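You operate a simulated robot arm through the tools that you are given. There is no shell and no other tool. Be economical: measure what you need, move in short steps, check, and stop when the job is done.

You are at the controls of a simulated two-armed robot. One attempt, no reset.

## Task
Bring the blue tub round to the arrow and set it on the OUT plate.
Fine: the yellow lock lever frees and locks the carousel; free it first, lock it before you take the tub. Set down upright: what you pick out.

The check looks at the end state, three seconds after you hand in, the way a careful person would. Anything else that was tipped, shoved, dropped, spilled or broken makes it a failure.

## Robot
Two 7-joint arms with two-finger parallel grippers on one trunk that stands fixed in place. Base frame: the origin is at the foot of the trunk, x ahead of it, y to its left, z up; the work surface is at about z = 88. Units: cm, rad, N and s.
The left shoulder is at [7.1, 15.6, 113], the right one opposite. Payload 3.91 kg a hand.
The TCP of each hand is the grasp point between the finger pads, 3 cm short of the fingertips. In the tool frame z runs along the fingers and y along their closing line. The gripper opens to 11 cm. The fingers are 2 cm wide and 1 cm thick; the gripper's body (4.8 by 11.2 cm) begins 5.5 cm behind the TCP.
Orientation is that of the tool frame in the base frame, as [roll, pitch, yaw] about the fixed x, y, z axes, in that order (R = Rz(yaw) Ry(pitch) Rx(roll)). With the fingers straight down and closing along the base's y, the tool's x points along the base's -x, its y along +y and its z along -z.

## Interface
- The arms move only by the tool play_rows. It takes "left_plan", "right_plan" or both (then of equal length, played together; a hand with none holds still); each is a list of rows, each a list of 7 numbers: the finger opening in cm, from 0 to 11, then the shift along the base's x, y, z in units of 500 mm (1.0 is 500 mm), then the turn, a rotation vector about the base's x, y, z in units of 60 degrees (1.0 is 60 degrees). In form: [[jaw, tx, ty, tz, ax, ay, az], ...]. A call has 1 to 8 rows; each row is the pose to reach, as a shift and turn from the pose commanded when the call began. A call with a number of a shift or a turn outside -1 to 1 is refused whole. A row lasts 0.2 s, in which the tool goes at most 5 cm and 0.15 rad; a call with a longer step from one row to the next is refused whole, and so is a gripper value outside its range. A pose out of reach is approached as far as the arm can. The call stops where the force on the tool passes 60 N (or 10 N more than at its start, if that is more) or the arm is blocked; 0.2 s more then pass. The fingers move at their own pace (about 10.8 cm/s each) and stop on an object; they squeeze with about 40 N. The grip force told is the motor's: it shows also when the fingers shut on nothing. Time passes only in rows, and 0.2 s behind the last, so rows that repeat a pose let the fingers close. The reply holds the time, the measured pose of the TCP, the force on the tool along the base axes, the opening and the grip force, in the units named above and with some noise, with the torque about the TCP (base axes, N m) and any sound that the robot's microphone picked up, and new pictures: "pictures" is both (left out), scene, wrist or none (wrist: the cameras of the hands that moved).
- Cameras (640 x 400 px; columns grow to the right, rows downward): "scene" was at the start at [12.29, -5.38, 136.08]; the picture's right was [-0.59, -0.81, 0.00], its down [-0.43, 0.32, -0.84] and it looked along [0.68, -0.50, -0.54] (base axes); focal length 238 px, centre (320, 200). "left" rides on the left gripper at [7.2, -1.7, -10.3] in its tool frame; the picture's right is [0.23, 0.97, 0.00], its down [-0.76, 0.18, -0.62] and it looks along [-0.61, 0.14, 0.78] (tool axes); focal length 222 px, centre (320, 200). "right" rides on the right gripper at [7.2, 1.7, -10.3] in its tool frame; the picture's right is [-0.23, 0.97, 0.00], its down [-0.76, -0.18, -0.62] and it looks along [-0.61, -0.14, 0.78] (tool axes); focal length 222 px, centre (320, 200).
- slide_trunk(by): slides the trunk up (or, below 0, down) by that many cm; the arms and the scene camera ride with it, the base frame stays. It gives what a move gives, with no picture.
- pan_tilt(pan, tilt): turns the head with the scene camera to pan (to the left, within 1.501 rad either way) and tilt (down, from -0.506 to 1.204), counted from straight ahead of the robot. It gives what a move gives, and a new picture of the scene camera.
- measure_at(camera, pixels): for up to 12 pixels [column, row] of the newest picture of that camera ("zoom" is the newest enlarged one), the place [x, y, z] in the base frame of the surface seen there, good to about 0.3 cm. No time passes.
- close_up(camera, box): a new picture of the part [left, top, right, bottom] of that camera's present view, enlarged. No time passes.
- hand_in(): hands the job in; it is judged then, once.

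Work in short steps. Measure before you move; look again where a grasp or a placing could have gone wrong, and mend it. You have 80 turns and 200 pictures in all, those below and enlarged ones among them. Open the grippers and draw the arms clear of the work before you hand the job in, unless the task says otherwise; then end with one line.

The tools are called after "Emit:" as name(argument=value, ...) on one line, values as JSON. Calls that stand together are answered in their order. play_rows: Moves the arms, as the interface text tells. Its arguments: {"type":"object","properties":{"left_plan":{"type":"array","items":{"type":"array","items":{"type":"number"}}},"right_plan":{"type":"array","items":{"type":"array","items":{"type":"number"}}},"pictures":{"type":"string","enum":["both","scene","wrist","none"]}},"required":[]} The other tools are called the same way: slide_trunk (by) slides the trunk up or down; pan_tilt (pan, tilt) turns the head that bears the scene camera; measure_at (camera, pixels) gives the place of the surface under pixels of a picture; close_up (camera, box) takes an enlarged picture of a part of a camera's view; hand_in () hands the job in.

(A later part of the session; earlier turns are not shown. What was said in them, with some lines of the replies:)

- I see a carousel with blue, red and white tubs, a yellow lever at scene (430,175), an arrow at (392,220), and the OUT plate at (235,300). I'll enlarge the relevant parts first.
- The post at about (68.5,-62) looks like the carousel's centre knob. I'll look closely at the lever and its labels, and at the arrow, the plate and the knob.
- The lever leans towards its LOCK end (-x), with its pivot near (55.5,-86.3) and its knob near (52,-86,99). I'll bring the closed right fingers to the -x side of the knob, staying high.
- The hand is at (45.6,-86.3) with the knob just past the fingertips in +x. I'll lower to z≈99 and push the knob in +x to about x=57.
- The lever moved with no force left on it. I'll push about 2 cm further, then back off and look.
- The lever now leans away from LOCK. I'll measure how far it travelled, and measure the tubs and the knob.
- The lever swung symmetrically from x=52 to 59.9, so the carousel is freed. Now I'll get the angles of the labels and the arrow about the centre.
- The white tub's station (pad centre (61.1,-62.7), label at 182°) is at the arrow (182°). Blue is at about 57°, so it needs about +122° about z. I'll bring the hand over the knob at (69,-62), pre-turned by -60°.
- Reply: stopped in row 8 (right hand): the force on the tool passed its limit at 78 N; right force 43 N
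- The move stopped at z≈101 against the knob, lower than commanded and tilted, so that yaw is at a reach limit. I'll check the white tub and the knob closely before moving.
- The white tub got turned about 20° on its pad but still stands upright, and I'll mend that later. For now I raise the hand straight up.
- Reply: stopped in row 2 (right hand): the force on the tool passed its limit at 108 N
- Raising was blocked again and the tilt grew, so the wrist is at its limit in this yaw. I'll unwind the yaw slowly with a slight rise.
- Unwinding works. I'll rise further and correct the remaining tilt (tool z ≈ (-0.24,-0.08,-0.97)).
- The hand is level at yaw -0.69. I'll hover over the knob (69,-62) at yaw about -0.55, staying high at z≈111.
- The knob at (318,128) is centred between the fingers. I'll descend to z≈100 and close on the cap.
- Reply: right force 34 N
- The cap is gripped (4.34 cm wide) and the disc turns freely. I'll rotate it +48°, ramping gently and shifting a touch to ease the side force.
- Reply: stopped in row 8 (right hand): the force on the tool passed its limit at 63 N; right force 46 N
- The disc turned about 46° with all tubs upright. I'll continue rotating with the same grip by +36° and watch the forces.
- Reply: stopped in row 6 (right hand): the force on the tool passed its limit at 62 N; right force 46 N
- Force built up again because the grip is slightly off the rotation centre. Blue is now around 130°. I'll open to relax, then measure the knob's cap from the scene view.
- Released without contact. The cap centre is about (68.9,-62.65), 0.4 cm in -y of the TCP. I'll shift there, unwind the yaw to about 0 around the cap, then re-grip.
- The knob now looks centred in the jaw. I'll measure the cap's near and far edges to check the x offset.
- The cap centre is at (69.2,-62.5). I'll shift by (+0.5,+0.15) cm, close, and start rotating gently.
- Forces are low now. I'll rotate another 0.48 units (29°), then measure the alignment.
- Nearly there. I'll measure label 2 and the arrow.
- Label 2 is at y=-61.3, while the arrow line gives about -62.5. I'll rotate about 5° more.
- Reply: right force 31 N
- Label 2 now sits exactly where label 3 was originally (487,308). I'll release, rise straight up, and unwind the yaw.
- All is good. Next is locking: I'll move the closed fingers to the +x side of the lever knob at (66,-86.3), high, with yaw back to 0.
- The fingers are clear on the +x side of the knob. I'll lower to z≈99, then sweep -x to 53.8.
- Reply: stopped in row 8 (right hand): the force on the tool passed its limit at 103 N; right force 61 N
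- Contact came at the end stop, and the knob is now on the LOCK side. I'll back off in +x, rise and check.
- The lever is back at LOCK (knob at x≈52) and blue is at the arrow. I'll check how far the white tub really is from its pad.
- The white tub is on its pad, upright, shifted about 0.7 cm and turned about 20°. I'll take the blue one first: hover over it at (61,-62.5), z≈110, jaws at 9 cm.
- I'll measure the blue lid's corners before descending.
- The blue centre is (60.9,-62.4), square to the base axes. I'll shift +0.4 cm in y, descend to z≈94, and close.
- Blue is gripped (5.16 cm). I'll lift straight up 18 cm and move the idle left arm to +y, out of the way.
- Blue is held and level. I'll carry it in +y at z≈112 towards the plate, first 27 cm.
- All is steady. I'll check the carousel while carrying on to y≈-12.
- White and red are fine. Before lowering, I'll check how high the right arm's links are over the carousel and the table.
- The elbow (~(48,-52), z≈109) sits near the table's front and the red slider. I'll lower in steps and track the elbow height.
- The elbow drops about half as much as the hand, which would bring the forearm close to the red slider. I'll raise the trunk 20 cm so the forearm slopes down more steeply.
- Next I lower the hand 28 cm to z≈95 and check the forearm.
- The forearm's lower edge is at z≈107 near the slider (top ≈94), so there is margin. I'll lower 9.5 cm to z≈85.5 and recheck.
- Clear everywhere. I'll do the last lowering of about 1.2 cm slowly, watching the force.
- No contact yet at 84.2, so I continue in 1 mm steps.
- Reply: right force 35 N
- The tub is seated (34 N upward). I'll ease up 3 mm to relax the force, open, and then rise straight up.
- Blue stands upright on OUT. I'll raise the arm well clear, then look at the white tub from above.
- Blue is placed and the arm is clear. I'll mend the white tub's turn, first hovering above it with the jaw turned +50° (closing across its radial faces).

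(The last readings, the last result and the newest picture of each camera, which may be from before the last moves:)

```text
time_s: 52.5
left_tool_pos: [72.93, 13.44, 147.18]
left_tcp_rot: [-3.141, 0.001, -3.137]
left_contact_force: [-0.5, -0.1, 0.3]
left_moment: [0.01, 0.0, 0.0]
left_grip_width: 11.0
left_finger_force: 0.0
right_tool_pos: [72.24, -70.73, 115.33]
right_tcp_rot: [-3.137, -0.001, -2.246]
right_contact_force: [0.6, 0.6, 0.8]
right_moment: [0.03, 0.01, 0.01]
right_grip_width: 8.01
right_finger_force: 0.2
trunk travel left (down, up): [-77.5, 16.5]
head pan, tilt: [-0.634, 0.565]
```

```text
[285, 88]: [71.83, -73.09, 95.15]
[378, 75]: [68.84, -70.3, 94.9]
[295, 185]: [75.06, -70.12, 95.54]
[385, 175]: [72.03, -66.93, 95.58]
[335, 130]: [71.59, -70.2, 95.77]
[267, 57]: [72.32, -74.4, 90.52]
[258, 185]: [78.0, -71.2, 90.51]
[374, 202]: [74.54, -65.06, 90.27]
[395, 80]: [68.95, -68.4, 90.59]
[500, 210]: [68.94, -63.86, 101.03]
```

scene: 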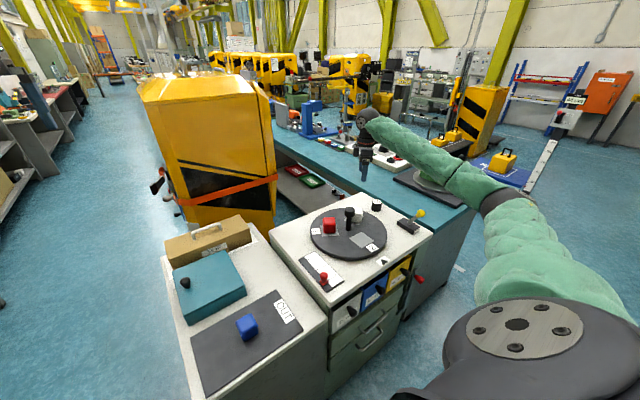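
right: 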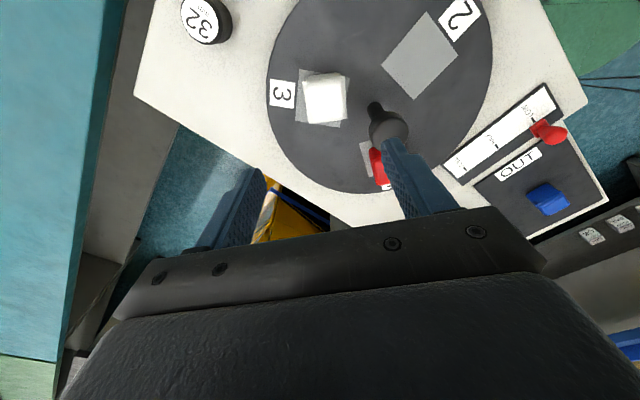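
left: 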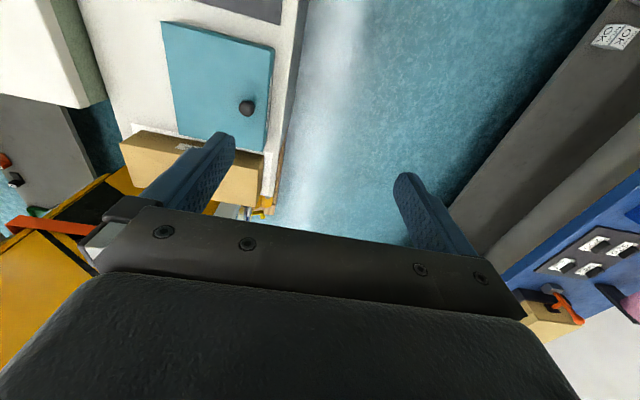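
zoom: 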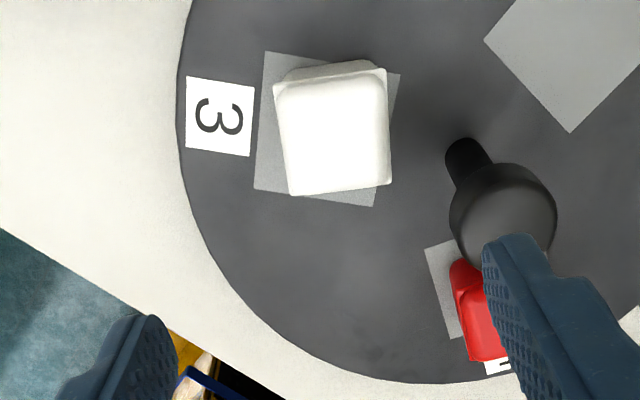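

The white tub is displaced (-1.5,-0.3) cm and turned +16° against its pad (centre (73.4,-69.8)). I'll align the jaw with it, over (71.9,-70.1), and descend to z≈96.7 so the palm clears the knob cap (top 101).

Emit:
play_rows(right_plan=[[7.5, -0.006, 0.012, -0.06, 0, 0, -0.1], [7.5, -0.006, 0.012, -0.13, 0, 0, -0.105], [7.5, -0.006, 0.012, -0.21, 0, 0, -0.105], [7.5, -0.006, 0.012, -0.28, 0, 0, -0.105], [7.5, -0.006, 0.012, -0.33, 0, 0, -0.105], [7.5, -0.006, 0.012, -0.33, 0, 0, -0.105]])

Emit:
close_up(camera="scene", box=[300, 180, 412, 250])

```text
time_s: 53.9
left_tool_pos: [73.07, 13.39, 147.33]
left_tcp_rot: [3.141, 0.001, -3.138]
left_contact_force: [-0.8, 0.2, 0.2]
left_moment: [0.0, 0.02, -0.03]
left_grip_width: 11.0
left_finger_force: 0.2
right_tool_pos: [71.8, -69.98, 98.83]
right_tcp_rot: [-3.136, 0.001, -2.356]
right_contact_force: [0.3, 0.0, -0.2]
right_moment: [0.02, 0.02, -0.01]
right_grip_width: 7.5
right_finger_force: 0.1
trunk travel left (down, up): [-77.5, 16.5]
head pan, tilt: [-0.634, 0.565]
```

scene: 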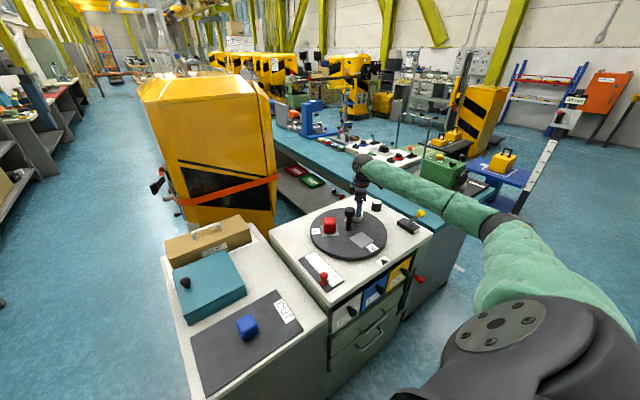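
right: 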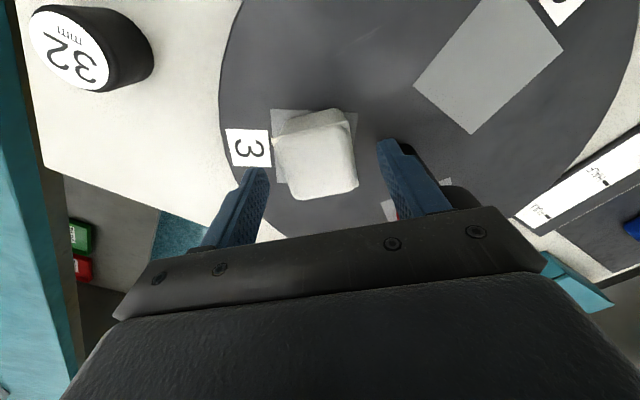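

```text
5.71 times, centred on (356, 215) of scene
```

zoom: 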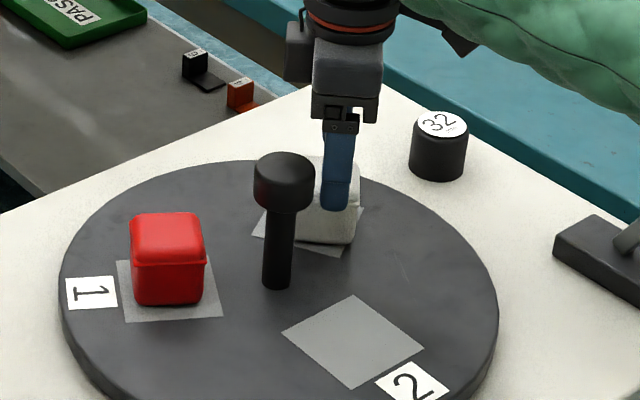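

Aligned, and clear of the knob. I'll go down 2.1 cm and close on the tub.

Emit:
play_rows(right_plan=[[7.5, 0, 0, -0.02, 0, 0, 0], [7.5, 0, 0, -0.042, 0, 0, 0], [7.5, 0, 0, -0.042, 0, 0, 0], [4.6, 0, 0, -0.042, 0, 0, 0], [4.6, 0, 0, -0.042, 0, 0, 0]])

```text
time_s: 55.1
left_tool_pos: [72.86, 13.44, 147.25]
left_tcp_rot: [-3.141, 0.002, -3.137]
left_contact_force: [-0.3, -0.5, -0.1]
left_moment: [0.02, 0.01, 0.03]
left_grip_width: 11.01
left_finger_force: 0.1
right_tool_pos: [71.86, -70.09, 96.82]
right_tcp_rot: [-3.137, 0.0, -2.357]
right_contact_force: [-0.8, -0.7, -1.0]
right_moment: [0.02, 0.0, 0.0]
right_grip_width: 5.11
right_finger_force: 40.2
trunk travel left (down, up): [-77.5, 16.5]
head pan, tilt: [-0.634, 0.565]
```

scene: 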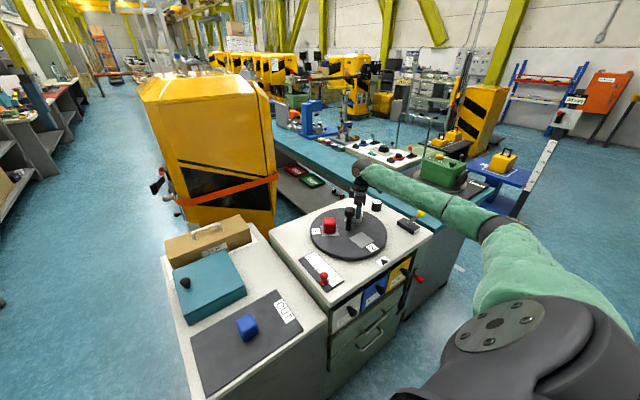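
right: 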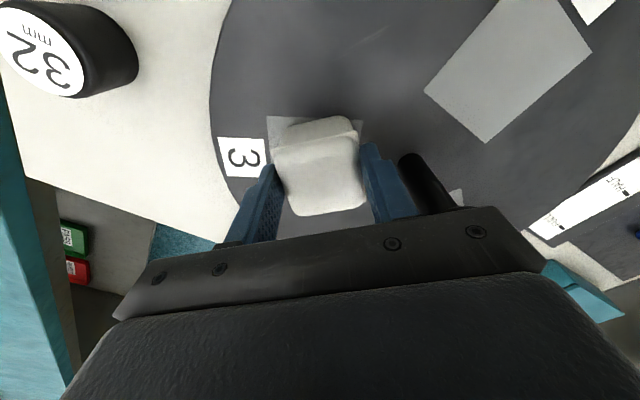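

Gripped gently with no side force. I'll slide it (+1.4,+0.4) cm and turn it -16°, slowly.

Emit:
play_rows(right_plan=[[4.6, 0.005, 0.001, 0, 0, 0, -0.05], [4.6, 0.01, 0.003, 0, 0, 0, -0.1], [4.6, 0.016, 0.005, 0, 0, 0, -0.15], [4.6, 0.022, 0.006, 0, 0, 0, -0.21], [4.6, 0.028, 0.008, 0, 0, 0, -0.26], [4.6, 0.028, 0.008, 0, 0, 0, -0.26]], pictures="wrist")

Emit:
close_up(camera="right", box=[200, 80, 440, 230])

```text
time_s: 56.5
left_tool_pos: [72.92, 13.37, 147.29]
left_tcp_rot: [-3.141, -0.001, -3.134]
left_contact_force: [-0.5, -0.8, -0.3]
left_moment: [-0.01, 0.02, -0.01]
left_grip_width: 11.0
left_finger_force: 0.1
right_tool_pos: [73.24, -69.88, 96.75]
right_tcp_rot: [-3.136, 0.0, -2.629]
right_contact_force: [-0.8, -0.4, -0.4]
right_moment: [0.0, 0.01, -0.01]
right_grip_width: 5.13
right_finger_force: 40.0
trunk travel left (down, up): [-77.5, 16.5]
head pan, tilt: [-0.634, 0.565]
```

right: 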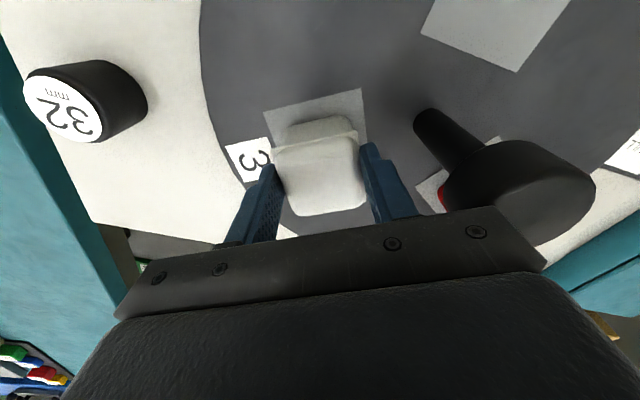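

```text
2.67 times, centred on (320, 155) of right
```

zoom: 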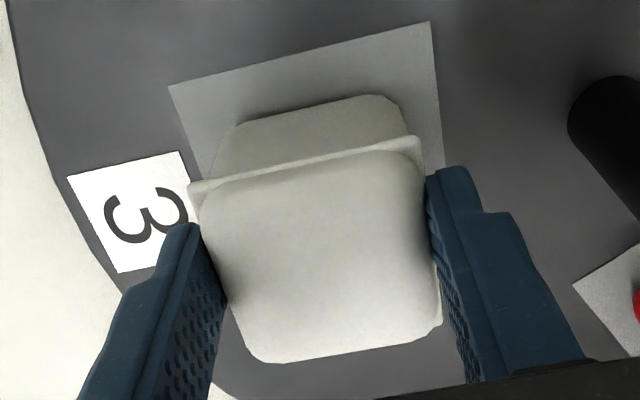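

The tub is square with its pad and centred. I'll open and rise straight up.

Emit:
play_rows(right_plan=[[7, 0, 0, 0, 0, 0, 0], [7, 0, 0, 0, 0, 0, 0], [7, 0, 0, 0.03, 0, 0, 0], [7, 0, 0, 0.1, 0, 0, 0], [7, 0, 0, 0.19, 0, 0, 0], [7, 0, 0, 0.28, 0, 0, 0], [7, 0, 0, 0.37, 0, 0, 0], [7, 0, 0, 0.46, 0, 0, 0]])

Emit:
close_up(camera="right", box=[180, 0, 500, 200])

Emit:
close_up(camera="scene", box=[164, 180, 452, 360])

```text
time_s: 58.3
left_tool_pos: [72.87, 13.54, 147.28]
left_tcp_rot: [-3.14, 0.001, -3.137]
left_contact_force: [0.5, -0.3, 0.1]
left_moment: [0.0, -0.03, -0.02]
left_grip_width: 11.01
left_finger_force: 0.0
right_tool_pos: [73.45, -70.1, 119.84]
right_tcp_rot: [-3.136, 0.002, -2.626]
right_contact_force: [-0.3, 0.4, -0.4]
right_moment: [-0.02, 0.0, 0.05]
right_grip_width: 7.0
right_finger_force: 0.0
trunk travel left (down, up): [-77.5, 16.5]
head pan, tilt: [-0.634, 0.565]
```

scene: 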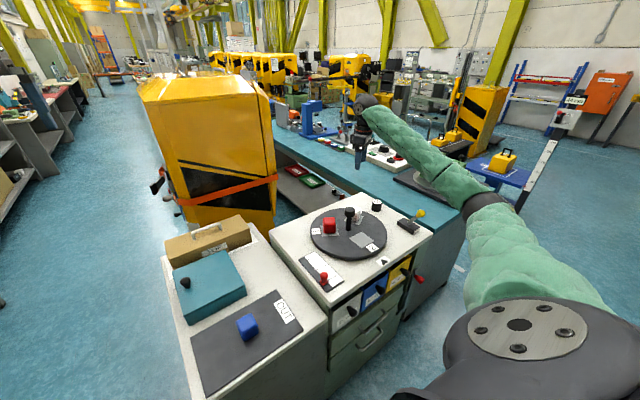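
right: 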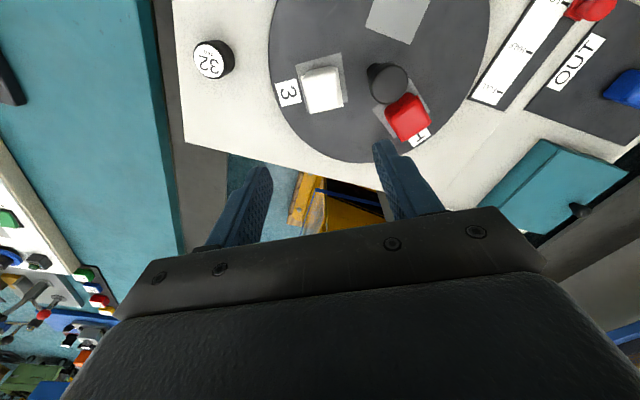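

```text
2.00 times, centred on (340, 100) of right
```

zoom: 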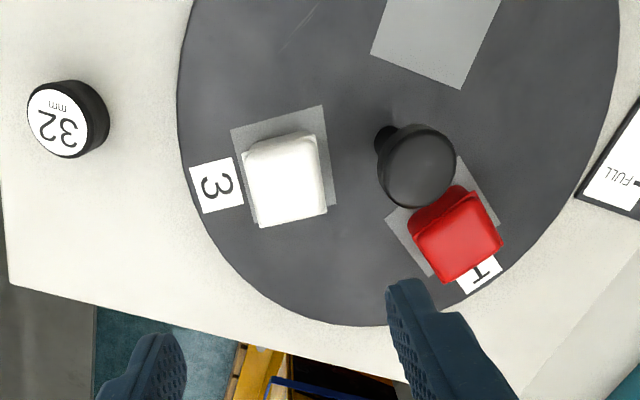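

```text
2.22 times, centred on (308, 270) of scene
```

zoom: 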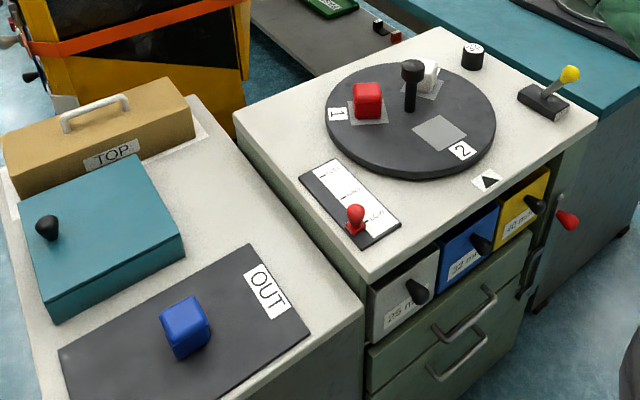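

Everything is in place: white is square on pad 3, red untouched, lever at LOCK, blue upright on OUT. I'll draw the right arm up and back, jaws open.

Emit:
play_rows(right_plan=[[11, -0.03, 0, 0.08, 0, 0, 0], [11, -0.08, 0, 0.15, 0, 0, -0.1], [11, -0.14, 0, 0.22, 0, 0, -0.2], [11, -0.2, 0, 0.28, 0, 0, -0.3], [11, -0.26, 0.02, 0.32, 0, 0, -0.4], [11, -0.28, 0.02, 0.34, 0, 0, -0.48]], pictures="scene")

```text
time_s: 59.7
left_tool_pos: [72.86, 13.34, 147.38]
left_tcp_rot: [3.141, 0.0, -3.136]
left_contact_force: [0.1, 0.3, 0.8]
left_moment: [0.0, 0.0, -0.01]
left_grip_width: 10.99
left_finger_force: 0.1
right_tool_pos: [59.24, -68.87, 136.74]
right_tcp_rot: [-3.137, -0.002, -3.131]
right_contact_force: [-0.7, -0.1, -0.1]
right_moment: [-0.02, 0.03, 0.0]
right_grip_width: 11.0
right_finger_force: 0.1
trunk travel left (down, up): [-77.5, 16.5]
head pan, tilt: [-0.634, 0.565]
```

scene: 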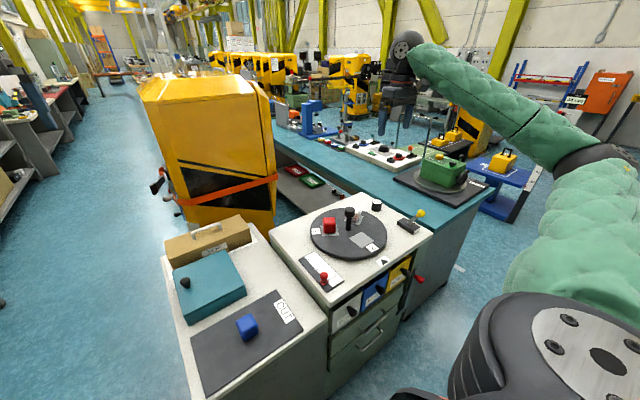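

Both arms are clear and the jaws are open, so I'm handing in.

Emit:
hand_in()

```text
The job is handed in.
```

The blue tub stands upright on the OUT plate and the carousel is locked at LOCK; on the way I bumped the white tub about 1.5 cm and 16° off its pad, and set it back square on it.
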